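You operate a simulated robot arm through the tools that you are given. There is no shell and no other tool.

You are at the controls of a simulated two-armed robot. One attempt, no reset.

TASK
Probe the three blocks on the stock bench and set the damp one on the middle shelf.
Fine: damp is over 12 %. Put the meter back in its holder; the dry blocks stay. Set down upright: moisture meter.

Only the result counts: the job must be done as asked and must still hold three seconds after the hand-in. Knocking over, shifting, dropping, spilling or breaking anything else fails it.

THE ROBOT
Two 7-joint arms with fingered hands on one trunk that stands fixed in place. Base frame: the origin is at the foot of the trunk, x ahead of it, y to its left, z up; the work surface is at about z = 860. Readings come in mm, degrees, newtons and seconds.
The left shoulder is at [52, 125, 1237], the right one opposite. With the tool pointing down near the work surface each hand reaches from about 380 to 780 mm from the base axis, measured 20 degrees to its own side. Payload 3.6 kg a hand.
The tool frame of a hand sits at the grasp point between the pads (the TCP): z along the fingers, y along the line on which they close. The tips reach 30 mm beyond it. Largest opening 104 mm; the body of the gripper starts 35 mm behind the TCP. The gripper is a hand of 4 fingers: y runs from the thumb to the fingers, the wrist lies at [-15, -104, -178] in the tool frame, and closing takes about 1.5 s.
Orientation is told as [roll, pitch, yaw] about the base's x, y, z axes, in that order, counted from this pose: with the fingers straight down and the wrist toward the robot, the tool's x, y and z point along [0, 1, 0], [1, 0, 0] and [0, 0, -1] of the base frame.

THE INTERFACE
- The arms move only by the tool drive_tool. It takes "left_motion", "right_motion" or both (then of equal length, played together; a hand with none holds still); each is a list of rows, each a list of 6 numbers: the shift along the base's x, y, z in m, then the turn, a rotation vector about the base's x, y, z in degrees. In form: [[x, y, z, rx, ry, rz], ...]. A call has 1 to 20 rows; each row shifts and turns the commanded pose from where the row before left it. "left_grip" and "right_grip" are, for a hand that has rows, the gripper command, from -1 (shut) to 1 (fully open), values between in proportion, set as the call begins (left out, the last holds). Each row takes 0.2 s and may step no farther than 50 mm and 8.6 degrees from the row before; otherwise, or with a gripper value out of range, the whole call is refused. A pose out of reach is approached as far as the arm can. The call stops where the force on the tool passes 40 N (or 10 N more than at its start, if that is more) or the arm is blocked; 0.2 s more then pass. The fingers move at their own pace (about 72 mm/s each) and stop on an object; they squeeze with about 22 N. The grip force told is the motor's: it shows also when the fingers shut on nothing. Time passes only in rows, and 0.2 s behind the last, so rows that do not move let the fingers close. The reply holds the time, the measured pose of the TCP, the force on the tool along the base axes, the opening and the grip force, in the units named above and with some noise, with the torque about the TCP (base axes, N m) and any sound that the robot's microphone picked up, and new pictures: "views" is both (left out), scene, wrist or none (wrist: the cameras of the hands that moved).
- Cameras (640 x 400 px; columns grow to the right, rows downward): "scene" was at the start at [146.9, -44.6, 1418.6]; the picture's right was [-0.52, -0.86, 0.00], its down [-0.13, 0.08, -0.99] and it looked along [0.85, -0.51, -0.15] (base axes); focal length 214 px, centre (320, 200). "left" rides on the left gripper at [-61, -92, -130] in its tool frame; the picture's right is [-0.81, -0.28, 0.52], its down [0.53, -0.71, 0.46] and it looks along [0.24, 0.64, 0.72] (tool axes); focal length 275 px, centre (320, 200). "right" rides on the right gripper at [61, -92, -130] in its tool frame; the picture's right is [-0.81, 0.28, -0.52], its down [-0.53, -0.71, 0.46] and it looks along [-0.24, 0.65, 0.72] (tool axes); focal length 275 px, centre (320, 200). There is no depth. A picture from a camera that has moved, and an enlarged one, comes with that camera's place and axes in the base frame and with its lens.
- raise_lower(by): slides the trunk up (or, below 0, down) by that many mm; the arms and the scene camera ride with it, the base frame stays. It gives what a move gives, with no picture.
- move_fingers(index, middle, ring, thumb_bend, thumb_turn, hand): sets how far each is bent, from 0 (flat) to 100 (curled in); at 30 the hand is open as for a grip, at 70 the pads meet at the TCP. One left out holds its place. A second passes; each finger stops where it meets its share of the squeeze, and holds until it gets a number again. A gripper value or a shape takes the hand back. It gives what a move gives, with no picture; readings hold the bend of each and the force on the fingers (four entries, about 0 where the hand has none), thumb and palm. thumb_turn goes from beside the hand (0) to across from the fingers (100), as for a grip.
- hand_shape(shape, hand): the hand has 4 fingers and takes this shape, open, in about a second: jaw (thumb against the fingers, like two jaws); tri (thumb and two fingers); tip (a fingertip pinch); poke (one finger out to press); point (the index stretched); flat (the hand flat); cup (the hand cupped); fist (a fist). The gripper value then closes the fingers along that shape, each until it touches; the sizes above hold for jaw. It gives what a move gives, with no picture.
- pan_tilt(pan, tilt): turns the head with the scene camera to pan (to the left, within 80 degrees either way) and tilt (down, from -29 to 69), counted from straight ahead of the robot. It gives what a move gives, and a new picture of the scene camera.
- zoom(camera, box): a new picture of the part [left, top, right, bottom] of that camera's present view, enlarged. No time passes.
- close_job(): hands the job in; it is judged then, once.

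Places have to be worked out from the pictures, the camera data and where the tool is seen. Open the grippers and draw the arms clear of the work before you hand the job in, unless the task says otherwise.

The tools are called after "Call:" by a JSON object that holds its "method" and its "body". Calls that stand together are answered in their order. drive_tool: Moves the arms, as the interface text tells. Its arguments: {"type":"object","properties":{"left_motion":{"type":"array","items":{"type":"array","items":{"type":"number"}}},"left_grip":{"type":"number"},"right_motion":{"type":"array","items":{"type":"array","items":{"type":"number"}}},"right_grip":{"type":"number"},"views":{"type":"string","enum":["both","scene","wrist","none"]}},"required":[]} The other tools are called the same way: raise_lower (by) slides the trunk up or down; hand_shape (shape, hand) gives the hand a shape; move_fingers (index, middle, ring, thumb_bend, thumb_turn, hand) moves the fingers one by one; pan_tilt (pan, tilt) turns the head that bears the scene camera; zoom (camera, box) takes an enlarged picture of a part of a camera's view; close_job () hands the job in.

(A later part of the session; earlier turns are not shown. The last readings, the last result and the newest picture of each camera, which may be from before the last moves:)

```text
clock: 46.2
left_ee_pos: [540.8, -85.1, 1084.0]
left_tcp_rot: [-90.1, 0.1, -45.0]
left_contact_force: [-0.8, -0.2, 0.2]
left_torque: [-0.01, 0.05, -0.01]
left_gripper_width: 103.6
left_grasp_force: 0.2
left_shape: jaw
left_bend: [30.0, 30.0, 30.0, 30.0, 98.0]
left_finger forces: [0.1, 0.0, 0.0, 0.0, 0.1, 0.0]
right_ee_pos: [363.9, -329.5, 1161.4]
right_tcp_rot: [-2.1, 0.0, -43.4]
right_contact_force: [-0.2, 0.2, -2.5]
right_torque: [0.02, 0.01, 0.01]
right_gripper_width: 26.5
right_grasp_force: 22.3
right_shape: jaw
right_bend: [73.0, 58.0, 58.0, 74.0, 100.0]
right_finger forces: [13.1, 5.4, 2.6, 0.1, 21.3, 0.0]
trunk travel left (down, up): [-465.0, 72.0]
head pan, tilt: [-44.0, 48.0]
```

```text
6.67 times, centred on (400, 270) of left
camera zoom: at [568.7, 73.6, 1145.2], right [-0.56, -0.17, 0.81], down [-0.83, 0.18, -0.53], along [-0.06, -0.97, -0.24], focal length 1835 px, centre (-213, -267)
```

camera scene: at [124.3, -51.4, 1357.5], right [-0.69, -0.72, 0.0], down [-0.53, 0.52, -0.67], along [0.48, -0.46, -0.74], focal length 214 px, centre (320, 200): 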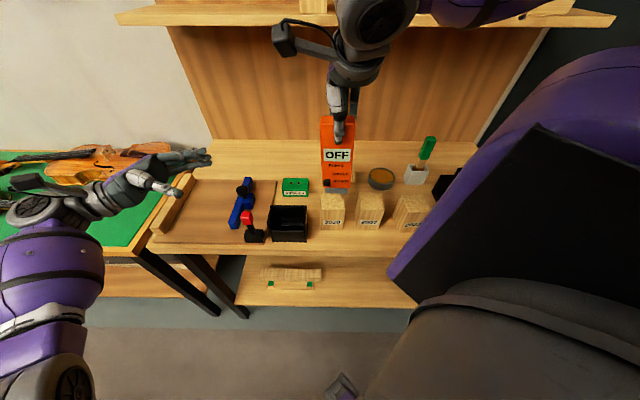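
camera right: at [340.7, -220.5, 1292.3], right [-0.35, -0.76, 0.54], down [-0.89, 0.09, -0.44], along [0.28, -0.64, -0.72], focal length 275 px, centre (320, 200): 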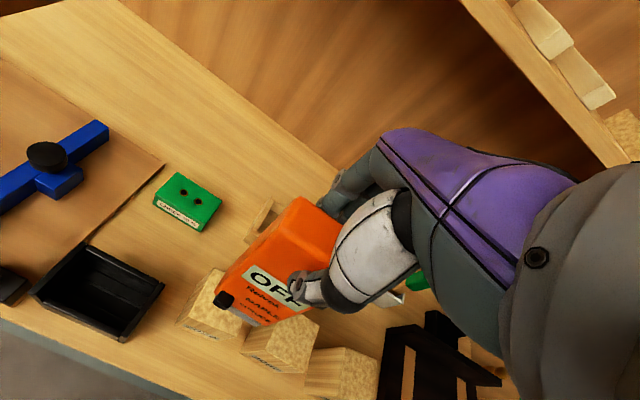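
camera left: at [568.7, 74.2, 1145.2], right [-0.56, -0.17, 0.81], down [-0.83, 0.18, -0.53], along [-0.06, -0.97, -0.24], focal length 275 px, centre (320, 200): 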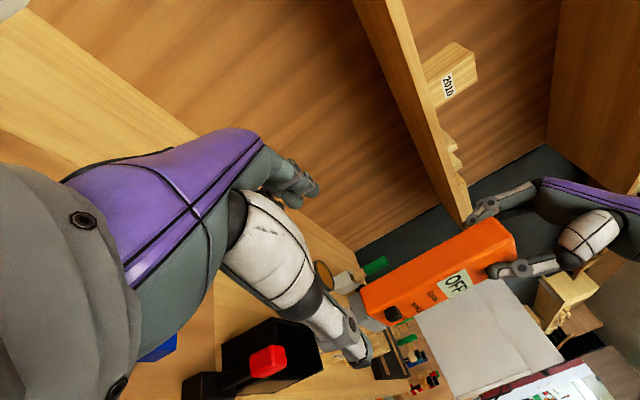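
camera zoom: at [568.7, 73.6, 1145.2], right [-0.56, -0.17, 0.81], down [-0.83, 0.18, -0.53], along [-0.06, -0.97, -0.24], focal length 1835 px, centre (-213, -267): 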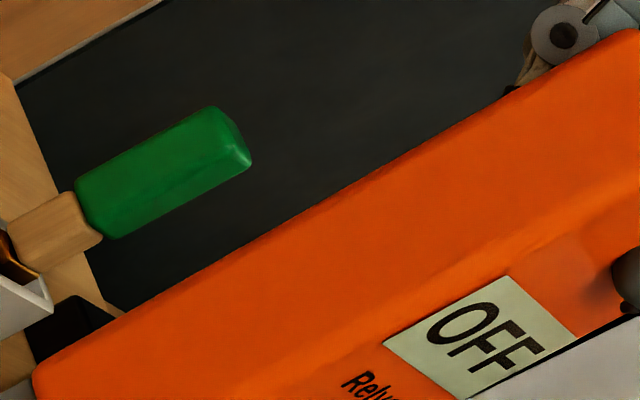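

No click sound and no reaction so far, so the knob (level with SPRUCE) may need a longer hold or be a slider. I'll bring the meter back to its roomy place in front of the left hand to try both.

Call:
{"method": "drive_tool", "body": {"right_motion": [[0, 0, 0.02, 0, 0, 0], [0.0101, 0.0214, 0.0226, 0, 0, 0], [0.0101, 0.0214, 0, 0, 0, 0], [0.0101, 0.0214, 0, 0, 0, 0], [0.0101, 0.0214, 0, 0, 0, 0], [0.0101, 0.0214, 0, 0, 0, 0], [0, 0, 0, 0, 0, 0]], "views": "none"}}

Call:
{"method": "zoom", "body": {"camera": "scene", "box": [235, 90, 315, 210]}}

Call:
{"method": "zoom", "body": {"camera": "left", "box": [350, 200, 530, 340]}}

```text
clock: 47.8
left_ee_pos: [540.7, -85.8, 1084.8]
left_tcp_rot: [-90.1, 0.1, -45.0]
left_contact_force: [-0.5, -0.1, -0.4]
left_torque: [0.0, 0.03, -0.04]
left_gripper_width: 103.7
left_grasp_force: 0.1
left_shape: jaw
left_bend: [30.0, 30.0, 30.0, 30.0, 98.0]
left_finger forces: [0.0, 0.0, 0.1, 0.0, 0.0, 0.1]
right_ee_pos: [413.1, -223.0, 1206.4]
right_tcp_rot: [-1.9, 0.0, -43.5]
right_contact_force: [0.0, -0.4, -2.5]
right_torque: [0.04, 0.01, 0.02]
right_gripper_width: 26.1
right_grasp_force: 22.1
right_shape: jaw
right_bend: [73.0, 58.0, 58.0, 74.0, 100.0]
right_finger forces: [12.9, 5.3, 2.6, 0.1, 20.8, 0.0]
trunk travel left (down, up): [-465.0, 72.0]
head pan, tilt: [-44.0, 48.0]
```

```text
3.33 times, centred on (275, 150) of scene
camera zoom: at [123.9, -52.0, 1357.5], right [-0.69, -0.72, 0.0], down [-0.53, 0.52, -0.67], along [0.48, -0.46, -0.74], focal length 715 px, centre (470, 367)
```

zoom: 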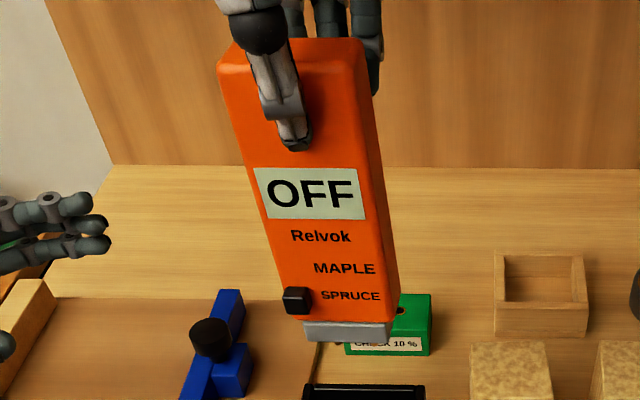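

```text
2.86 times, centred on (440, 270) of left
camera zoom: at [568.3, 73.3, 1145.5], right [-0.56, -0.17, 0.81], down [-0.83, 0.18, -0.53], along [-0.06, -0.97, -0.24], focal length 786 px, centre (-23, 0)
```

zoom: 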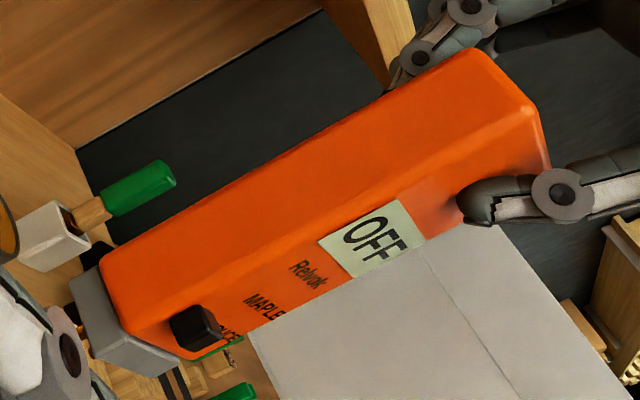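

The knob is now at about d=425, s=155, z=1077. I'll bring the left hand in again and press it squarely, holding for three seconds.

Call:
{"method": "drive_tool", "body": {"left_motion": [[-0.0211, -0.0211, 0, 0, 0, 0], [-0.0211, -0.0211, 0, 0, 0, 0], [-0.0211, -0.0211, -0.001, 0, 0, 0], [-0.0211, -0.0211, -0.001, 0, 0, 0], [-0.0211, -0.0211, -0.001, 0, 0, 0], [0, 0, 0, 0, 0, 0]], "left_grip": 1, "views": "none"}}

Call:
{"method": "drive_tool", "body": {"left_motion": [[0, 0, 0, 0, 0, 0], [0, 0, 0, 0, 0, 0], [0, 0, 0, 0, 0, 0]], "left_grip": 0.05, "views": "none"}}

Call:
{"method": "zoom", "body": {"camera": "scene", "box": [235, 130, 305, 195]}}

Call:
{"method": "zoom", "body": {"camera": "right", "box": [170, 160, 370, 340]}}

```text
clock: 49.2
left_ee_pos: [433.4, -189.4, 1080.3]
left_tcp_rot: [-90.1, 0.1, -45.0]
left_contact_force: [0.5, -0.1, -0.5]
left_torque: [-0.01, 0.02, -0.01]
left_gripper_width: 103.9
left_grasp_force: 0.1
left_shape: jaw
left_bend: [30.0, 30.0, 30.0, 30.0, 98.0]
left_finger forces: [0.1, 0.0, 0.0, 0.0, 0.0, 0.0]
right_ee_pos: [411.4, -223.5, 1205.8]
right_tcp_rot: [-2.0, 0.0, -43.6]
right_contact_force: [-0.3, 0.7, -2.2]
right_torque: [-0.02, 0.0, 0.02]
right_gripper_width: 26.5
right_grasp_force: 22.2
right_shape: jaw
right_bend: [73.0, 58.0, 58.0, 74.0, 100.0]
right_finger forces: [12.8, 5.4, 2.6, 0.1, 20.9, 0.1]
trunk travel left (down, up): [-465.0, 72.0]
head pan, tilt: [-44.0, 48.0]
```

```text
clock: 50.0
left_ee_pos: [432.8, -188.7, 1079.9]
left_tcp_rot: [-90.2, 0.0, -45.0]
left_contact_force: [0.0, -0.1, -0.2]
left_torque: [-0.04, 0.01, 0.02]
left_gripper_width: 55.2
left_grasp_force: 0.1
left_shape: jaw
left_bend: [74.0, 43.0, 40.0, 68.0, 100.0]
left_finger forces: [0.0, 0.0, 0.0, 0.1, 0.1, 0.0]
right_ee_pos: [413.3, -222.6, 1206.7]
right_tcp_rot: [-1.8, 0.0, -43.6]
right_contact_force: [0.0, -0.5, -2.3]
right_torque: [0.02, 0.0, -0.02]
right_gripper_width: 26.4
right_grasp_force: 22.0
right_shape: jaw
right_bend: [73.0, 58.0, 58.0, 74.0, 100.0]
right_finger forces: [12.9, 5.4, 2.7, 0.1, 20.8, 0.0]
trunk travel left (down, up): [-465.0, 72.0]
head pan, tilt: [-44.0, 48.0]
```

```text
6.15 times, centred on (270, 162) of scene
camera zoom: at [124.3, -51.6, 1357.5], right [-0.69, -0.72, 0.0], down [-0.53, 0.52, -0.67], along [0.48, -0.46, -0.74], focal length 1320 px, centre (628, 431)
```

zoom: 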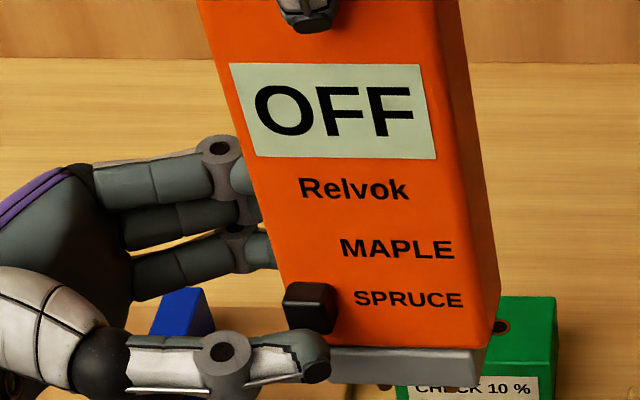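

```text
2.22 times, centred on (270, 250) of right
camera zoom: at [391.7, -112.6, 1334.4], right [-0.35, -0.76, 0.54], down [-0.89, 0.09, -0.44], along [0.28, -0.64, -0.72], focal length 612 px, centre (431, 89)
```

zoom: 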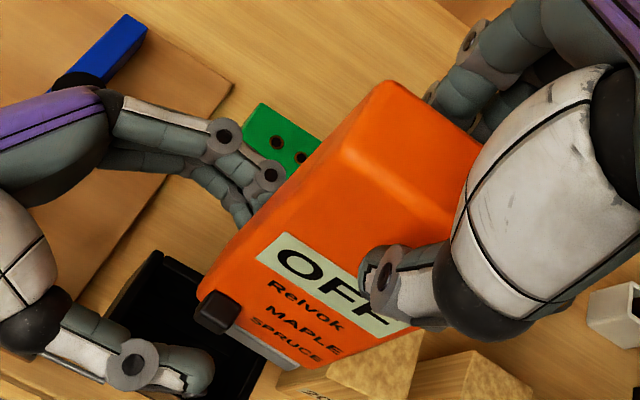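

I'll raise 2 mm, close fully onto the knob and hold for about three seconds.

Call:
{"method": "drive_tool", "body": {"left_motion": [[0.0014, -0.0014, 0.002, 0, 0, 0], [0, 0, 0, 0, 0, 0], [0, 0, 0, 0, 0, 0], [0, 0, 0, 0, 0, 0], [0, 0, 0, 0, 0, 0], [0, 0, 0, 0, 0, 0], [0, 0, 0, 0, 0, 0], [0, 0, 0, 0, 0, 0], [0, 0, 0, 0, 0, 0], [0, 0, 0, 0, 0, 0], [0, 0, 0, 0, 0, 0], [0, 0, 0, 0, 0, 0], [0, 0, 0, 0, 0, 0], [0, 0, 0, 0, 0, 0], [0, 0, 0, 0, 0, 0], [0, 0, 0, 0, 0, 0]], "left_grip": -1, "views": "none"}}

Call:
{"method": "zoom", "body": {"camera": "scene", "box": [235, 130, 305, 195]}}

Call:
{"method": "zoom", "body": {"camera": "right", "box": [170, 160, 370, 340]}}

Call:
{"method": "zoom", "body": {"camera": "left", "box": [200, 160, 420, 360]}}

```text
clock: 53.4
left_ee_pos: [434.2, -191.9, 1080.7]
left_tcp_rot: [-90.1, -0.1, -45.1]
left_contact_force: [0.6, 0.6, -0.7]
left_torque: [0.03, -0.06, -0.03]
left_gripper_width: 38.2
left_grasp_force: 21.9
left_shape: jaw
left_bend: [74.0, 51.0, 48.0, 73.0, 100.0]
left_finger forces: [11.0, 6.3, 2.7, 0.0, 20.0, 0.0]
right_ee_pos: [414.3, -222.4, 1206.6]
right_tcp_rot: [-1.9, 0.0, -43.5]
right_contact_force: [-0.7, -0.7, 1.6]
right_torque: [0.0, 0.07, 0.01]
right_gripper_width: 26.3
right_grasp_force: 22.6
right_shape: jaw
right_bend: [73.0, 58.0, 58.0, 74.0, 100.0]
right_finger forces: [12.9, 5.5, 2.9, 0.0, 21.4, 0.1]
trunk travel left (down, up): [-465.0, 72.0]
head pan, tilt: [-44.0, 48.0]
```

```text
6.15 times, centred on (270, 162) of scene
camera zoom: at [124.3, -51.6, 1357.5], right [-0.69, -0.72, 0.0], down [-0.53, 0.52, -0.67], along [0.48, -0.46, -0.74], focal length 1320 px, centre (628, 431)
```

zoom: 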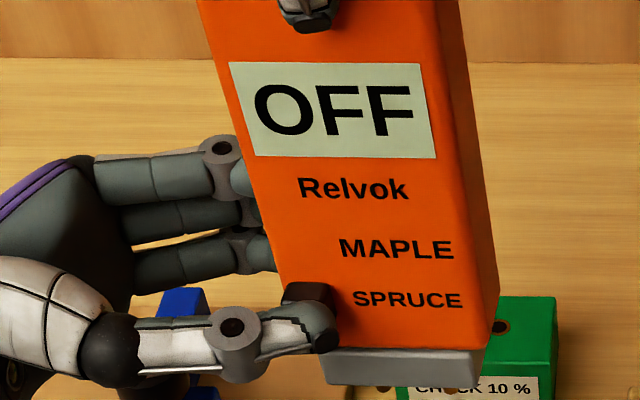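

```text
2.22 times, centred on (270, 250) of right
camera zoom: at [391.7, -112.6, 1334.5], right [-0.35, -0.76, 0.54], down [-0.89, 0.09, -0.44], along [0.28, -0.64, -0.72], focal length 612 px, centre (431, 89)
```

zoom: 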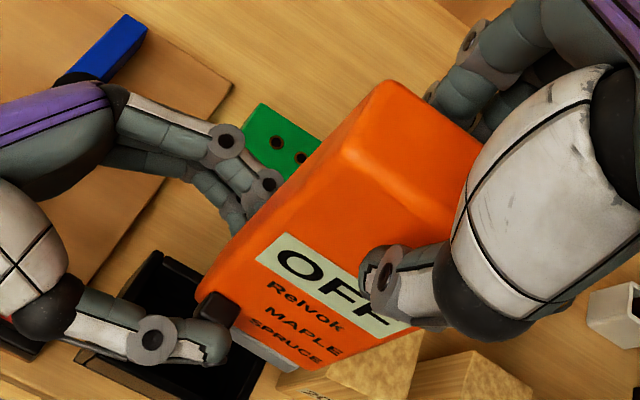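

```text
2.00 times, centred on (310, 260) of left
camera zoom: at [462.4, -32.9, 1142.4], right [-0.56, -0.17, 0.81], down [-0.83, 0.18, -0.53], along [-0.06, -0.97, -0.24], focal length 551 px, centre (340, 80)
```

zoom: 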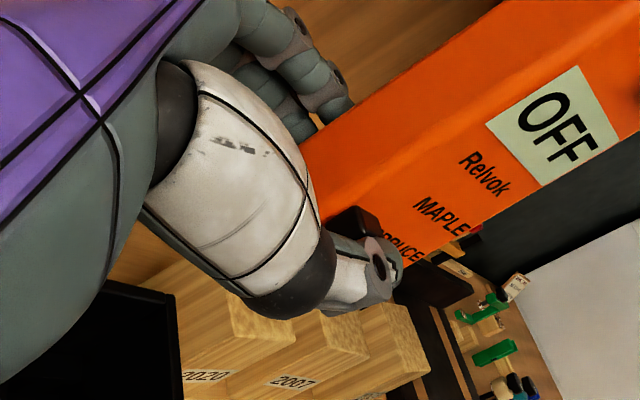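

A long, square press does nothing either, so I'll treat it as a slide switch: open, drop the left hand 13 mm so the thumb lies below the knob close to the face, then push the knob upward gently.

Call:
{"method": "drive_tool", "body": {"left_motion": [[0, 0, 0, 0, 0, 0], [0, 0, 0, 0, 0, 0], [0, 0, -0.007, 0, 0, 0], [0, 0, -0.007, 0, 0, 0], [0, 0, 0, 0, 0, 0]], "left_grip": 0.1, "views": "none"}}

Call:
{"method": "drive_tool", "body": {"left_motion": [[0, 0, 0, 0, 0, 0], [0, 0, 0, 0, 0, 0], [0, 0, 0, 0, 0, 0]], "left_grip": -0.31, "views": "none"}}

Call:
{"method": "zoom", "body": {"camera": "scene", "box": [235, 130, 305, 195]}}

Call:
{"method": "zoom", "body": {"camera": "right", "box": [170, 160, 370, 340]}}

```text
clock: 54.6
left_ee_pos: [435.3, -191.5, 1068.3]
left_tcp_rot: [-90.1, -0.1, -45.0]
left_contact_force: [-0.9, 0.1, -0.1]
left_torque: [0.0, 0.02, 0.02]
left_gripper_width: 56.9
left_grasp_force: 0.2
left_shape: jaw
left_bend: [74.0, 43.0, 39.0, 67.0, 100.0]
left_finger forces: [0.0, 0.1, 0.0, 0.0, 0.0, 0.0]
right_ee_pos: [412.6, -223.0, 1207.3]
right_tcp_rot: [-1.9, -0.1, -43.6]
right_contact_force: [0.1, 1.0, -3.0]
right_torque: [-0.01, 0.01, -0.02]
right_gripper_width: 26.3
right_grasp_force: 22.0
right_shape: jaw
right_bend: [73.0, 58.0, 58.0, 74.0, 100.0]
right_finger forces: [13.0, 5.1, 2.7, 0.1, 21.0, 0.0]
trunk travel left (down, up): [-465.0, 72.0]
head pan, tilt: [-44.0, 48.0]
```

```text
clock: 55.4
left_ee_pos: [434.3, -189.8, 1066.7]
left_tcp_rot: [-90.1, 0.0, -45.0]
left_contact_force: [0.5, -0.4, -2.8]
left_torque: [-0.01, -0.06, 0.0]
left_gripper_width: 30.9
left_grasp_force: 22.6
left_shape: jaw
left_bend: [74.0, 55.0, 53.0, 76.0, 100.0]
left_finger forces: [10.9, 5.9, 2.5, 0.0, 19.8, 0.0]
right_ee_pos: [412.9, -223.5, 1207.4]
right_tcp_rot: [-1.8, 0.0, -43.6]
right_contact_force: [-1.1, 1.5, 0.1]
right_torque: [0.18, 0.11, -0.02]
right_gripper_width: 26.3
right_grasp_force: 21.6
right_shape: jaw
right_bend: [73.0, 58.0, 58.0, 74.0, 100.0]
right_finger forces: [12.6, 5.4, 3.1, 0.0, 22.0, 0.0]
trunk travel left (down, up): [-465.0, 72.0]
head pan, tilt: [-44.0, 48.0]
```

```text
6.15 times, centred on (270, 162) of scene
camera zoom: at [124.3, -51.6, 1357.5], right [-0.69, -0.72, 0.0], down [-0.53, 0.52, -0.67], along [0.48, -0.46, -0.74], focal length 1320 px, centre (628, 431)
```

zoom: 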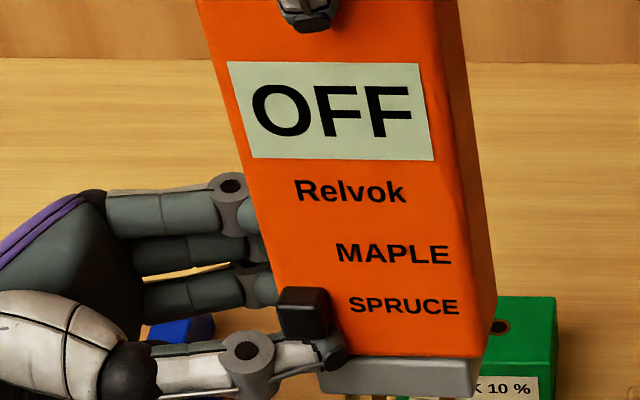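

```text
2.22 times, centred on (270, 250) of right
camera zoom: at [391.7, -112.6, 1334.5], right [-0.35, -0.76, 0.54], down [-0.89, 0.09, -0.44], along [0.28, -0.64, -0.72], focal length 612 px, centre (431, 89)
```

zoom: 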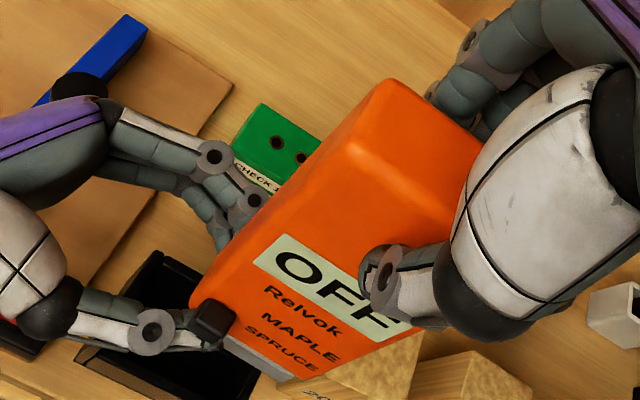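

The thumb is below the knob, touching the face. I'll ease it off a few mm and push upward in small steps, watching the force and the knob.

Call:
{"method": "drive_tool", "body": {"left_motion": [[0, 0, 0, 0, 0, 0], [0, 0, 0, 0, 0, 0]], "left_grip": -0.23, "views": "none"}}

Call:
{"method": "drive_tool", "body": {"left_motion": [[0, 0, 0.003, 0, 0, 0], [0, 0, 0.003, 0, 0, 0], [0, 0, 0, 0, 0, 0]], "views": "none"}}

Call:
{"method": "zoom", "body": {"camera": "scene", "box": [235, 130, 305, 195]}}

Call:
{"method": "zoom", "body": {"camera": "right", "box": [170, 160, 370, 340]}}

```text
clock: 56.0
left_ee_pos: [435.7, -191.1, 1068.2]
left_tcp_rot: [-90.1, 0.0, -45.0]
left_contact_force: [0.1, -0.3, 0.0]
left_torque: [0.0, -0.04, -0.02]
left_gripper_width: 40.0
left_grasp_force: 0.1
left_shape: jaw
left_bend: [74.0, 50.0, 47.0, 73.0, 100.0]
left_finger forces: [0.2, 0.1, 0.1, 0.1, 0.6, 0.0]
right_ee_pos: [412.8, -223.3, 1205.8]
right_tcp_rot: [-2.0, 0.0, -43.6]
right_contact_force: [-0.8, 0.3, -1.2]
right_torque: [0.04, 0.02, 0.01]
right_gripper_width: 26.0
right_grasp_force: 21.8
right_shape: jaw
right_bend: [73.0, 58.0, 58.0, 74.0, 100.0]
right_finger forces: [12.8, 5.3, 2.7, 0.0, 21.1, 0.1]
trunk travel left (down, up): [-465.0, 72.0]
head pan, tilt: [-44.0, 48.0]
```

```text
clock: 56.8
left_ee_pos: [433.4, -191.0, 1074.4]
left_tcp_rot: [-90.1, 0.1, -45.1]
left_contact_force: [0.5, 0.0, -0.2]
left_torque: [-0.01, -0.04, -0.02]
left_gripper_width: 41.0
left_grasp_force: 0.1
left_shape: jaw
left_bend: [74.0, 49.0, 47.0, 72.0, 100.0]
left_finger forces: [0.4, 0.4, 0.1, 0.0, 1.0, 0.1]
right_ee_pos: [412.2, -223.9, 1206.1]
right_tcp_rot: [-1.9, 0.0, -43.5]
right_contact_force: [0.0, -0.2, -0.9]
right_torque: [-0.01, -0.01, -0.03]
right_gripper_width: 26.3
right_grasp_force: 21.7
right_shape: jaw
right_bend: [73.0, 58.0, 58.0, 74.0, 100.0]
right_finger forces: [13.0, 5.2, 2.9, 0.0, 21.1, 0.0]
trunk travel left (down, up): [-465.0, 72.0]
head pan, tilt: [-44.0, 48.0]
```

```text
6.15 times, centred on (270, 162) of scene
camera zoom: at [124.3, -51.6, 1357.5], right [-0.69, -0.72, 0.0], down [-0.53, 0.52, -0.67], along [0.48, -0.46, -0.74], focal length 1320 px, centre (628, 431)
```

zoom: 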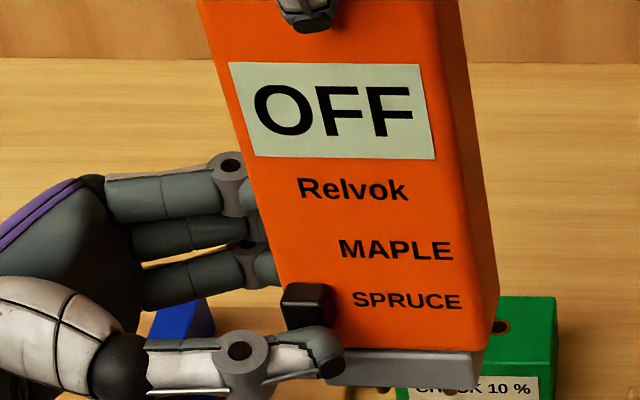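

```text
2.22 times, centred on (270, 250) of right
camera zoom: at [391.7, -112.6, 1334.4], right [-0.35, -0.76, 0.54], down [-0.89, 0.09, -0.44], along [0.28, -0.64, -0.72], focal length 612 px, centre (431, 89)
```

zoom: 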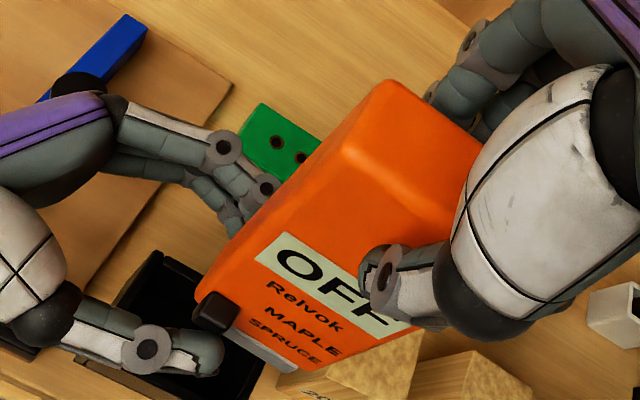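

The thumb rode over the knob's front edge. I'll drop 9 mm and shift 5 mm toward the meter so the thumb stays close to the face while the rear fingers stay clear, then push up again.

Call:
{"method": "drive_tool", "body": {"left_motion": [[0, 0, -0.005, 0, 0, 0], [0, 0, -0.005, 0, 0, 0], [0.0018, -0.0018, 0, 0, 0, 0], [0.0018, -0.0018, 0, 0, 0, 0], [0, 0, 0, 0, 0, 0]], "left_grip": -0.2, "views": "none"}}

Call:
{"method": "zoom", "body": {"camera": "scene", "box": [235, 130, 305, 195]}}

Call:
{"method": "zoom", "body": {"camera": "right", "box": [170, 160, 370, 340]}}

```text
clock: 58.0
left_ee_pos: [439.0, -195.3, 1062.9]
left_tcp_rot: [-90.2, 0.0, -45.0]
left_contact_force: [0.4, 0.0, -0.9]
left_torque: [0.01, 0.01, -0.01]
left_gripper_width: 41.7
left_grasp_force: 0.1
left_shape: jaw
left_bend: [74.0, 49.0, 46.0, 72.0, 100.0]
left_finger forces: [0.0, 0.0, 0.1, 0.0, 0.1, 0.0]
right_ee_pos: [412.9, -223.5, 1204.9]
right_tcp_rot: [-1.9, -0.1, -43.5]
right_contact_force: [-0.1, 0.3, -2.0]
right_torque: [0.0, -0.02, -0.01]
right_gripper_width: 26.4
right_grasp_force: 21.7
right_shape: jaw
right_bend: [73.0, 58.0, 58.0, 74.0, 100.0]
right_finger forces: [13.0, 5.3, 2.7, 0.0, 20.9, 0.1]
trunk travel left (down, up): [-465.0, 72.0]
head pan, tilt: [-44.0, 48.0]
```

```text
6.15 times, centred on (270, 162) of scene
camera zoom: at [124.2, -51.6, 1357.5], right [-0.69, -0.72, 0.0], down [-0.53, 0.52, -0.67], along [0.48, -0.46, -0.74], focal length 1320 px, centre (628, 431)
```

zoom: 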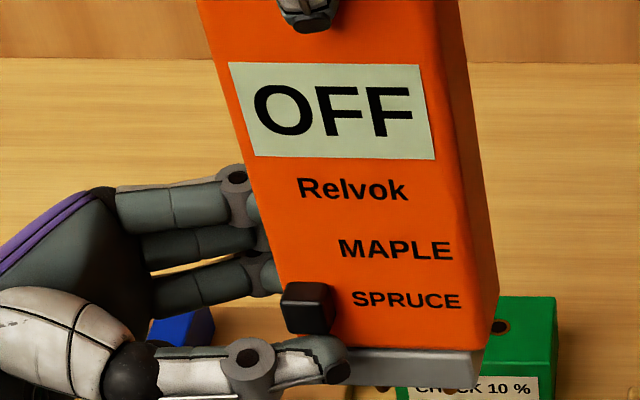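

```text
2.22 times, centred on (270, 250) of right
camera zoom: at [391.7, -112.6, 1334.4], right [-0.35, -0.76, 0.54], down [-0.89, 0.09, -0.44], along [0.28, -0.64, -0.72], focal length 612 px, centre (431, 89)
```

zoom: 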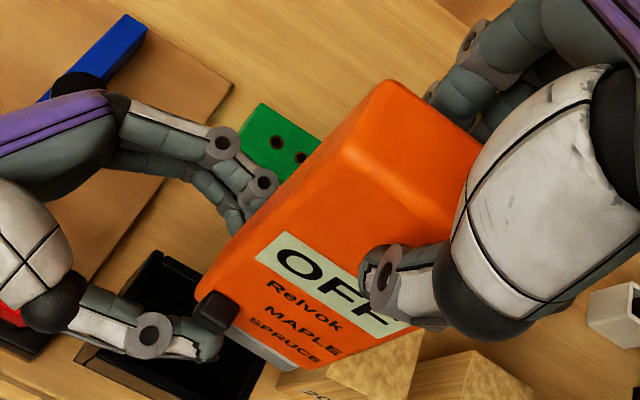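

The thumb is just under the knob and nearly at the face. I'll nudge 2 mm closer and push up 8 mm.

Call:
{"method": "drive_tool", "body": {"left_motion": [[0.0014, -0.0014, 0, 0, 0, 0], [0, 0, 0.003, 0, 0, 0], [0, 0, 0.003, 0, 0, 0], [0, 0, 0.003, 0, 0, 0], [0, 0, 0, 0, 0, 0]], "views": "none"}}

Call:
{"method": "zoom", "body": {"camera": "scene", "box": [235, 130, 305, 195]}}

Call:
{"method": "zoom", "body": {"camera": "right", "box": [170, 160, 370, 340]}}

```text
clock: 59.2
left_ee_pos: [439.9, -197.2, 1072.5]
left_tcp_rot: [-90.2, 0.0, -45.0]
left_contact_force: [0.1, 1.4, -1.6]
left_torque: [0.0, -0.07, -0.01]
left_gripper_width: 42.1
left_grasp_force: 0.1
left_shape: jaw
left_bend: [74.0, 49.0, 46.0, 72.0, 100.0]
left_finger forces: [0.1, 0.1, 0.0, 0.1, 1.9, 0.0]
right_ee_pos: [412.8, -224.8, 1205.9]
right_tcp_rot: [-1.8, 0.1, -43.4]
right_contact_force: [0.2, -0.1, -1.0]
right_torque: [0.03, -0.03, 0.0]
right_gripper_width: 26.2
right_grasp_force: 21.8
right_shape: jaw
right_bend: [73.0, 58.0, 58.0, 74.0, 100.0]
right_finger forces: [13.3, 5.4, 2.8, 0.0, 21.0, 0.0]
trunk travel left (down, up): [-465.0, 72.0]
head pan, tilt: [-44.0, 48.0]
```

```text
6.15 times, centred on (270, 162) of scene
camera zoom: at [124.3, -51.6, 1357.5], right [-0.69, -0.72, 0.0], down [-0.53, 0.52, -0.67], along [0.48, -0.46, -0.74], focal length 1320 px, centre (628, 431)
```

zoom: 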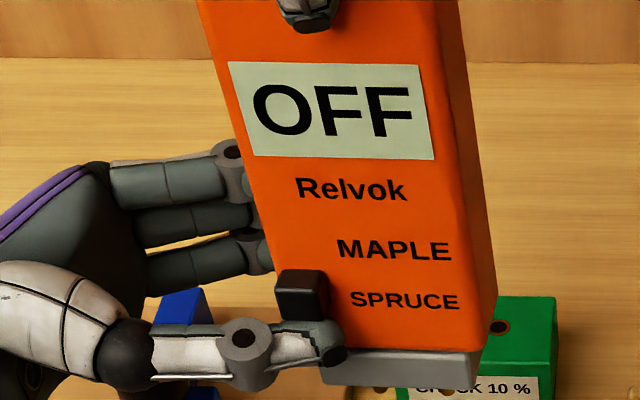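

```text
2.22 times, centred on (270, 250) of right
camera zoom: at [391.7, -112.7, 1334.4], right [-0.35, -0.76, 0.54], down [-0.89, 0.09, -0.44], along [0.28, -0.64, -0.72], focal length 612 px, centre (431, 89)
```

zoom: 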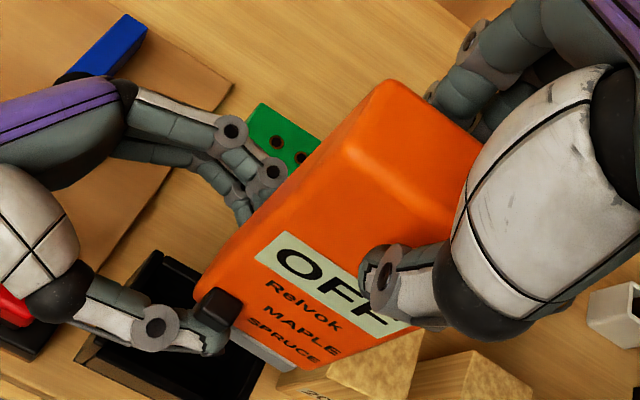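

The knob slides: it has moved up by about 5 mm with only ~2 N. I'll keep pushing upward in small steps and watch the display.

Call:
{"method": "drive_tool", "body": {"left_motion": [[0, 0, 0.002, 0, 0, 0], [0, 0, 0.002, 0, 0, 0], [0, 0, 0, 0, 0, 0]], "views": "none"}}

Call:
{"method": "zoom", "body": {"camera": "scene", "box": [235, 130, 305, 195]}}

Call:
{"method": "drive_tool", "body": {"left_motion": [[0, 0, 0.002, 0, 0, 0], [0, 0, 0.002, 0, 0, 0], [0, 0, 0, 0, 0, 0]], "views": "none"}}

Call:
{"method": "zoom", "body": {"camera": "scene", "box": [235, 130, 305, 195]}}

```text
clock: 60.0
left_ee_pos: [442.3, -197.1, 1076.6]
left_tcp_rot: [-90.1, 0.0, -45.0]
left_contact_force: [0.4, 1.2, 0.6]
left_torque: [-0.01, 0.01, 0.01]
left_gripper_width: 41.8
left_grasp_force: 0.1
left_shape: jaw
left_bend: [74.0, 49.0, 46.0, 72.0, 100.0]
left_finger forces: [0.1, 0.0, 0.0, 0.1, 0.0, 0.0]
right_ee_pos: [413.2, -223.6, 1206.7]
right_tcp_rot: [-1.9, 0.0, -43.6]
right_contact_force: [-0.1, -0.7, -3.1]
right_torque: [-0.01, -0.01, -0.05]
right_gripper_width: 26.5
right_grasp_force: 22.2
right_shape: jaw
right_bend: [73.0, 58.0, 58.0, 74.0, 100.0]
right_finger forces: [13.0, 5.3, 2.8, 0.1, 21.0, 0.0]
trunk travel left (down, up): [-465.0, 72.0]
head pan, tilt: [-44.0, 48.0]
```

```text
6.15 times, centred on (270, 162) of scene
camera zoom: at [124.3, -51.6, 1357.5], right [-0.69, -0.72, 0.0], down [-0.53, 0.52, -0.67], along [0.48, -0.46, -0.74], focal length 1320 px, centre (628, 431)
```

zoom: 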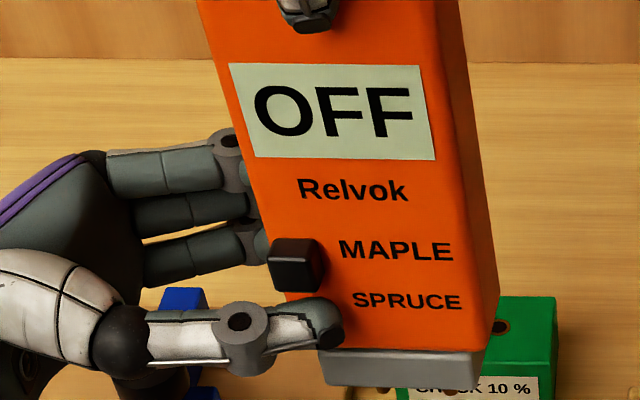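

```text
clock: 60.8
left_ee_pos: [440.9, -197.2, 1080.8]
left_tcp_rot: [-90.1, 0.0, -45.0]
left_contact_force: [0.0, 0.1, 0.5]
left_torque: [0.0, -0.04, -0.01]
left_gripper_width: 41.8
left_grasp_force: 0.0
left_shape: jaw
left_bend: [74.0, 49.0, 46.0, 72.0, 100.0]
left_finger forces: [0.0, 0.1, 0.1, 0.0, 0.0, 0.1]
right_ee_pos: [412.9, -223.4, 1205.4]
right_tcp_rot: [-1.9, 0.0, -43.4]
right_contact_force: [0.0, 1.0, -2.0]
right_torque: [-0.02, -0.02, 0.02]
right_gripper_width: 26.2
right_grasp_force: 21.8
right_shape: jaw
right_bend: [73.0, 58.0, 58.0, 74.0, 100.0]
right_finger forces: [13.0, 5.3, 2.8, 0.0, 21.1, 0.0]
trunk travel left (down, up): [-465.0, 72.0]
head pan, tilt: [-44.0, 48.0]
```

```text
6.15 times, centred on (270, 162) of scene
camera zoom: at [124.2, -51.6, 1357.5], right [-0.69, -0.72, 0.0], down [-0.53, 0.52, -0.67], along [0.48, -0.46, -0.74], focal length 1320 px, centre (628, 431)
```

zoom: 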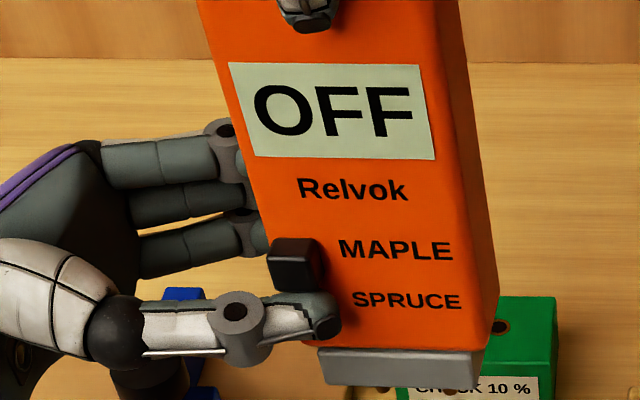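

The knob snapped up to MAPLE with a detent, but the display still says OFF, so there must be another power control I haven't seen, perhaps on the back. I'll withdraw the left hand and turn the meter so its back faces the left camera.

Call:
{"method": "drive_tool", "body": {"left_motion": [[-0.003, 0.003, 0, 0, 0, 0], [0.02, 0.02, 0, 0, 0, 0], [0.03, 0.03, 0, 0, 0, 0], [0.03, 0.03, 0, 0, 0, 0], [0.02, 0.02, 0, 0, 0, 0]], "left_grip": 0.6, "views": "none"}}

Call:
{"method": "drive_tool", "body": {"right_motion": [[0, 0, 0, 0, 0, 8.2], [0, 0, 0, 0, 0, 8.2], [0, 0, 0, 0, 0, 8.2], [0, 0, 0, 0, 0, 8.2], [0, 0, 0, 0, 0, 8.2], [0, 0, 0, 0, 0, 8.2], [0, 0, 0, 0, 0, 8.2], [0, 0, 0, 0, 0, 8.2], [0, 0, 0, 0, 0, 8.2], [0, 0, 0, 0, 0, 8.2], [0, 0, 0, 0, 0, 8], [0, 0, 0, 0, 0, 0]], "views": "both"}}

Call:
{"method": "zoom", "body": {"camera": "left", "box": [330, 160, 560, 360]}}

Call:
{"method": "zoom", "body": {"camera": "scene", "box": [215, 80, 335, 220]}}

```text
clock: 62.0
left_ee_pos: [537.3, -94.0, 1079.2]
left_tcp_rot: [-90.0, 0.1, -45.1]
left_contact_force: [-0.5, -0.4, 0.0]
left_torque: [0.01, 0.02, 0.01]
left_gripper_width: 82.9
left_grasp_force: 0.0
left_shape: jaw
left_bend: [27.0, 34.0, 32.0, 50.0, 99.0]
left_finger forces: [0.1, 0.1, 0.0, 0.0, 0.0, 0.1]
right_ee_pos: [413.8, -225.8, 1205.9]
right_tcp_rot: [-1.9, 0.0, -43.5]
right_contact_force: [-0.5, -0.2, -2.3]
right_torque: [-0.03, 0.02, 0.04]
right_gripper_width: 26.2
right_grasp_force: 22.1
right_shape: jaw
right_bend: [73.0, 58.0, 58.0, 74.0, 100.0]
right_finger forces: [13.0, 5.4, 2.8, 0.1, 21.0, 0.0]
trunk travel left (down, up): [-465.0, 72.0]
head pan, tilt: [-44.0, 48.0]
```

```text
clock: 64.6
left_ee_pos: [537.7, -92.5, 1080.9]
left_tcp_rot: [-90.1, -0.1, -45.0]
left_contact_force: [1.9, -0.3, -0.1]
left_torque: [0.0, 0.02, 0.02]
left_gripper_width: 82.9
left_grasp_force: 0.1
left_shape: jaw
left_bend: [27.0, 34.0, 32.0, 50.0, 99.0]
left_finger forces: [0.1, 0.0, 0.0, 0.0, 0.1, 0.1]
right_ee_pos: [413.3, -222.6, 1205.2]
right_tcp_rot: [-1.9, 0.0, 46.5]
right_contact_force: [-0.5, 0.1, -2.3]
right_torque: [-0.01, 0.02, -0.01]
right_gripper_width: 26.1
right_grasp_force: 22.1
right_shape: jaw
right_bend: [73.0, 58.0, 58.0, 74.0, 100.0]
right_finger forces: [13.0, 5.3, 2.8, 0.0, 20.9, 0.1]
trunk travel left (down, up): [-465.0, 72.0]
head pan, tilt: [-44.0, 48.0]
camera scene: at [124.1, -51.5, 1357.5], right [-0.69, -0.72, 0.0], down [-0.53, 0.52, -0.67], along [0.48, -0.46, -0.74], focal length 214 px, centre (320, 200)
camera right: at [303.3, -244.6, 1332.7], right [0.76, -0.35, 0.54], down [-0.09, -0.89, -0.44], along [0.64, 0.28, -0.72], focal length 275 px, centre (320, 200)
```

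scene: 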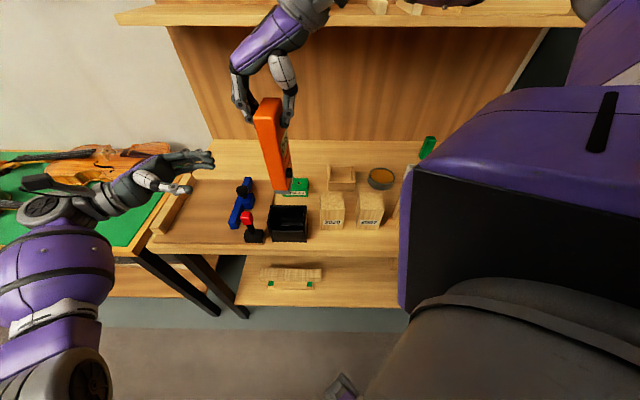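
right: 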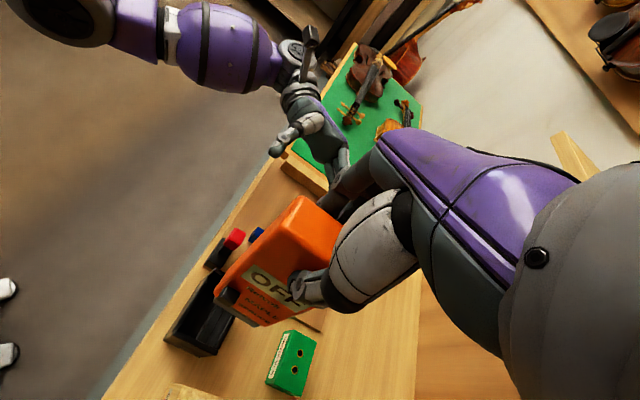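

```text
2.00 times, centred on (445, 260) of left
camera zoom: at [565.5, 65.5, 1141.9], right [-0.56, -0.17, 0.81], down [-0.83, 0.18, -0.53], along [-0.06, -0.97, -0.24], focal length 551 px, centre (70, 80)
```

zoom: 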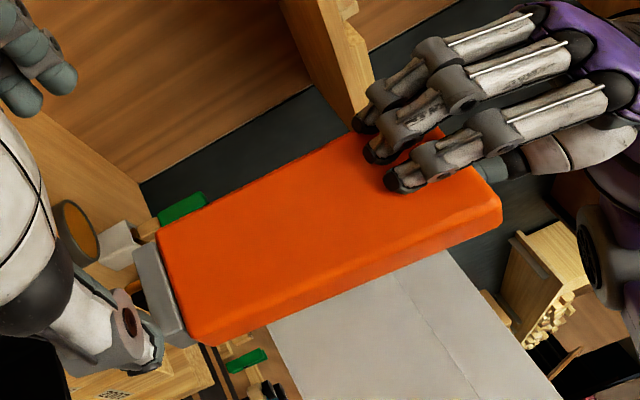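

```text
2.86 times, centred on (275, 150) of scene
camera zoom: at [124.1, -51.5, 1357.5], right [-0.69, -0.72, 0.0], down [-0.53, 0.52, -0.67], along [0.48, -0.46, -0.74], focal length 613 px, centre (449, 343)
```

zoom: 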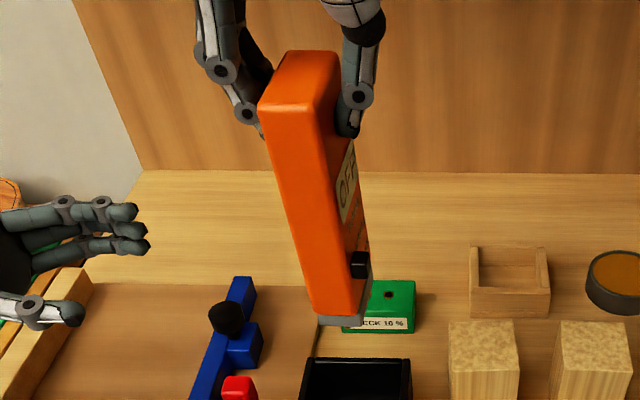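

The back is plain too, so the meter probably wakes only on sustained two-pin contact. I'll turn back and probe block 2020 again, this time holding the contact longer with both pins level.

Call:
{"method": "drive_tool", "body": {"right_motion": [[0, 0, 0, 0, 0, -8.2], [0, 0, 0, 0, 0, -8.2], [0, 0, 0, 0, 0, -8.2], [0, 0, 0, 0, 0, -8.2], [0, 0, 0, 0, 0, -8.2], [0, 0, 0, 0, 0, -8.2], [-0.01, -0.0216, 0, 0, 0, -8.2], [-0.01, -0.0216, 0, 0, 0, -8.2], [-0.01, -0.0216, 0, 0, 0, -8.2], [-0.01, -0.0216, 0, 0, 0, -8.2], [-0.01, -0.0216, 0, 0, 0, -8], [0, 0, -0.03, 0, 0, 0], [0, 0, -0.03, 0, 0, 0], [0, 0, 0, 0, 0, 0]], "views": "scene"}}

Call:
{"method": "zoom", "body": {"camera": "scene", "box": [300, 130, 372, 220]}}

Call:
{"method": "zoom", "body": {"camera": "scene", "box": [314, 178, 354, 208]}}

```text
clock: 67.6
left_ee_pos: [537.8, -91.9, 1080.2]
left_tcp_rot: [-90.2, 0.0, -45.0]
left_contact_force: [0.3, 0.3, -0.3]
left_torque: [0.01, 0.02, 0.02]
left_gripper_width: 83.1
left_grasp_force: 0.0
left_shape: jaw
left_bend: [27.0, 34.0, 32.0, 50.0, 99.0]
left_finger forces: [0.0, 0.1, 0.0, 0.0, 0.1, 0.1]
right_ee_pos: [364.2, -329.3, 1144.4]
right_tcp_rot: [-2.0, 0.0, -43.5]
right_contact_force: [0.1, 0.6, -2.5]
right_torque: [-0.02, 0.02, -0.02]
right_gripper_width: 26.2
right_grasp_force: 22.1
right_shape: jaw
right_bend: [73.0, 58.0, 58.0, 74.0, 100.0]
right_finger forces: [13.1, 5.3, 2.8, 0.0, 21.2, 0.0]
trunk travel left (down, up): [-465.0, 72.0]
head pan, tilt: [-44.0, 48.0]
camera scene: at [124.1, -51.4, 1357.6], right [-0.69, -0.72, 0.0], down [-0.53, 0.52, -0.67], along [0.48, -0.46, -0.74], focal length 214 px, centre (320, 200)
```

scene: 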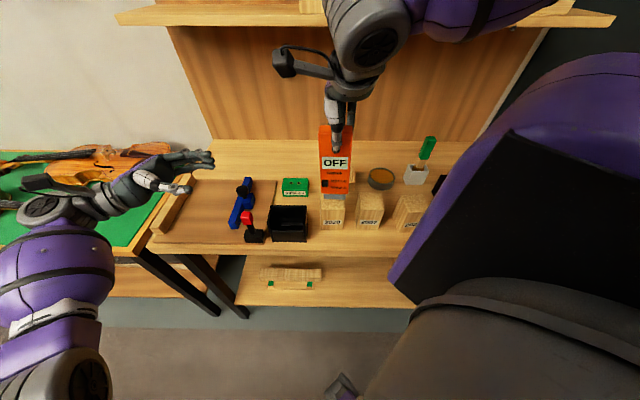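

```text
4.44 times, centred on (336, 175) of scene
camera zoom: at [124.1, -51.4, 1357.6], right [-0.69, -0.72, 0.0], down [-0.53, 0.52, -0.67], along [0.48, -0.46, -0.74], focal length 953 px, centre (249, 311)
```

zoom: 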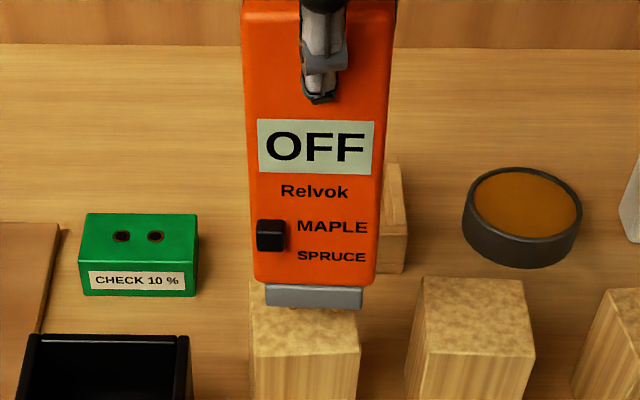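

```text
13.33 times, centred on (334, 193) of scene
camera zoom: at [124.1, -51.4, 1357.6], right [-0.69, -0.72, 0.0], down [-0.53, 0.52, -0.67], along [0.48, -0.46, -0.74], focal length 2860 px, centre (133, 293)
```

zoom: 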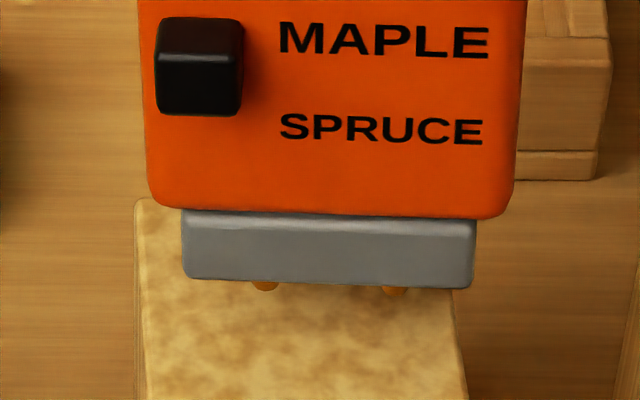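

The meter now leans slightly the other way (foot ~1.5° right) and is yawed ~2°. I'll trim those, then press onto block 2020 and hold for about two seconds.

Call:
{"method": "drive_tool", "body": {"right_motion": [[0, 0, 0, 0.53, -0.53, 1.0], [0, 0, 0, 0.53, -0.53, 1.0], [0, 0, -0.005, 0, 0, 0], [0, 0, -0.003, 0, 0, 0], [0, 0, 0, 0, 0, 0]], "views": "none"}}

Call:
{"method": "drive_tool", "body": {"right_motion": [[0, 0, -0.0025, 0, 0, 0], [0, 0, 0, 0, 0, 0]], "views": "none"}}

```text
clock: 68.8
left_ee_pos: [538.1, -93.0, 1080.8]
left_tcp_rot: [-90.1, 0.0, -45.0]
left_contact_force: [-0.1, -0.9, 0.4]
left_torque: [0.0, 0.0, -0.01]
left_gripper_width: 82.9
left_grasp_force: 0.0
left_shape: jaw
left_bend: [27.0, 34.0, 32.0, 50.0, 99.0]
left_finger forces: [0.1, 0.1, 0.1, 0.0, 0.0, 0.0]
right_ee_pos: [363.9, -330.3, 1135.4]
right_tcp_rot: [-0.4, 0.0, -41.5]
right_contact_force: [-0.8, 0.4, -2.3]
right_torque: [0.0, -0.02, -0.02]
right_gripper_width: 26.0
right_grasp_force: 21.6
right_shape: jaw
right_bend: [73.0, 58.0, 58.0, 74.0, 100.0]
right_finger forces: [13.0, 5.3, 2.8, 0.0, 21.1, 0.1]
trunk travel left (down, up): [-465.0, 72.0]
head pan, tilt: [-44.0, 48.0]
```

```text
clock: 69.4
left_ee_pos: [537.9, -91.1, 1081.2]
left_tcp_rot: [-90.1, 0.0, -45.0]
left_contact_force: [-0.4, 0.5, 0.3]
left_torque: [0.03, 0.02, -0.02]
left_gripper_width: 83.0
left_grasp_force: 0.0
left_shape: jaw
left_bend: [27.0, 34.0, 32.0, 50.0, 99.0]
left_finger forces: [0.0, 0.1, 0.1, 0.0, 0.1, 0.1]
right_ee_pos: [363.7, -331.4, 1133.0]
right_tcp_rot: [-0.3, -0.2, -41.5]
right_contact_force: [-1.0, 0.0, 4.5]
right_torque: [0.02, 0.01, 0.0]
right_gripper_width: 26.5
right_grasp_force: 22.2
right_shape: jaw
right_bend: [73.0, 58.0, 58.0, 74.0, 100.0]
right_finger forces: [13.2, 5.7, 2.9, 0.0, 21.8, 0.0]
trunk travel left (down, up): [-465.0, 72.0]
head pan, tilt: [-44.0, 48.0]
```

Contact at z≈1133. I'll press a little more and hold for about two seconds, then read the display.

Call:
{"method": "drive_tool", "body": {"right_motion": [[0, 0, -0.001, 0, 0, 0], [0, 0, 0, 0, 0, 0], [0, 0, 0, 0, 0, 0], [0, 0, 0, 0, 0, 0], [0, 0, 0, 0, 0, 0], [0, 0, 0, 0, 0, 0], [0, 0, 0, 0, 0, 0], [0, 0, 0, 0, 0, 0], [0, 0, 0, 0, 0, 0], [0, 0, 0, 0, 0, 0]], "views": "none"}}

Call:
{"method": "zoom", "body": {"camera": "scene", "box": [300, 140, 372, 230]}}

Call:
{"method": "zoom", "body": {"camera": "right", "box": [170, 200, 370, 360]}}

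```text
clock: 71.6
left_ee_pos: [537.0, -92.2, 1082.0]
left_tcp_rot: [-90.1, 0.0, -45.0]
left_contact_force: [-0.4, 0.2, -0.5]
left_torque: [0.01, -0.04, 0.0]
left_gripper_width: 82.9
left_grasp_force: 0.0
left_shape: jaw
left_bend: [27.0, 34.0, 32.0, 50.0, 99.0]
left_finger forces: [0.0, 0.1, 0.0, 0.1, 0.1, 0.0]
right_ee_pos: [363.8, -329.5, 1132.2]
right_tcp_rot: [-0.4, -0.2, -41.4]
right_contact_force: [-1.8, -1.7, 16.0]
right_torque: [-0.04, -0.01, 0.02]
right_gripper_width: 26.8
right_grasp_force: 22.2
right_shape: jaw
right_bend: [73.0, 58.0, 58.0, 74.0, 100.0]
right_finger forces: [13.8, 6.5, 3.2, 0.0, 23.6, 0.0]
trunk travel left (down, up): [-465.0, 72.0]
head pan, tilt: [-44.0, 48.0]
```

```text
4.44 times, centred on (336, 185) of scene
camera zoom: at [123.1, -51.0, 1357.7], right [-0.69, -0.72, 0.0], down [-0.53, 0.52, -0.67], along [0.48, -0.47, -0.74], focal length 953 px, centre (249, 267)
```

zoom: 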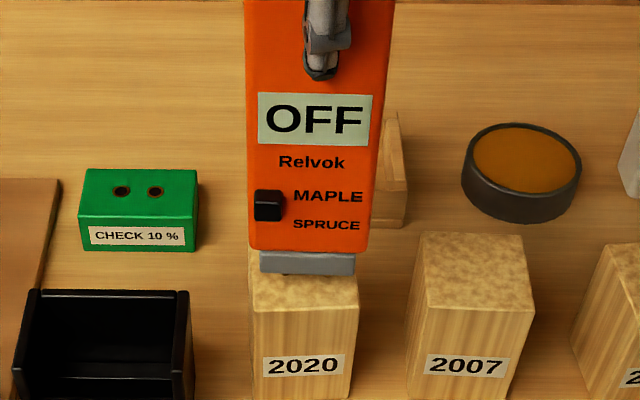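

```text
2.50 times, centred on (270, 280) of right
camera zoom: at [335.4, -222.8, 1262.8], right [-0.33, -0.79, 0.52], down [-0.89, 0.07, -0.45], along [0.32, -0.62, -0.72], focal length 688 px, centre (445, 0)
```

zoom: 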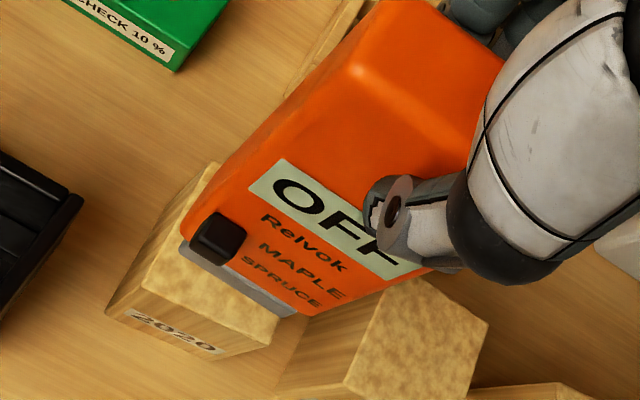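

Still OFF after two seconds at 16 N. I'll look closely at the pins while in contact to see whether both touch.

Call:
{"method": "zoom", "body": {"camera": "scene", "box": [320, 185, 352, 215]}}

Call:
{"method": "zoom", "body": {"camera": "left", "box": [340, 240, 440, 340]}}

```text
13.33 times, centred on (336, 200) of scene
camera zoom: at [123.1, -51.0, 1357.7], right [-0.69, -0.72, 0.0], down [-0.53, 0.52, -0.67], along [0.48, -0.47, -0.74], focal length 2860 px, centre (107, 200)
```

zoom: 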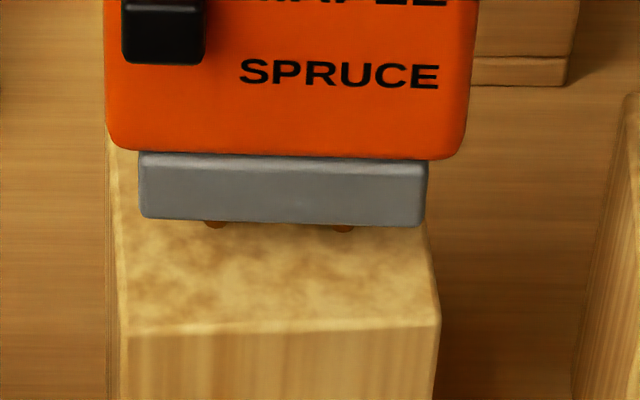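

```text
4.00 times, centred on (390, 290) of left
camera zoom: at [564.7, 65.9, 1142.3], right [-0.56, -0.17, 0.81], down [-0.83, 0.18, -0.53], along [-0.06, -0.97, -0.24], focal length 1101 px, centre (40, -160)
```

zoom: 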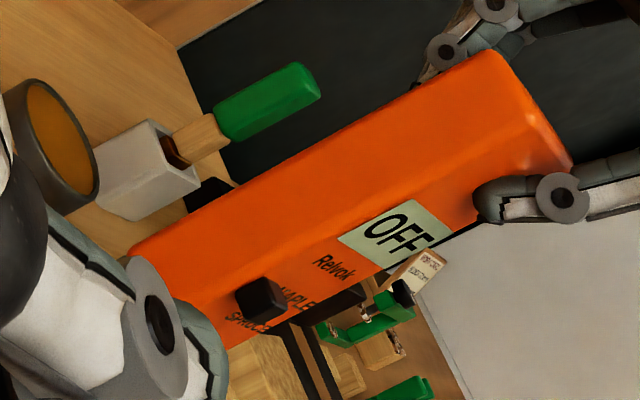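

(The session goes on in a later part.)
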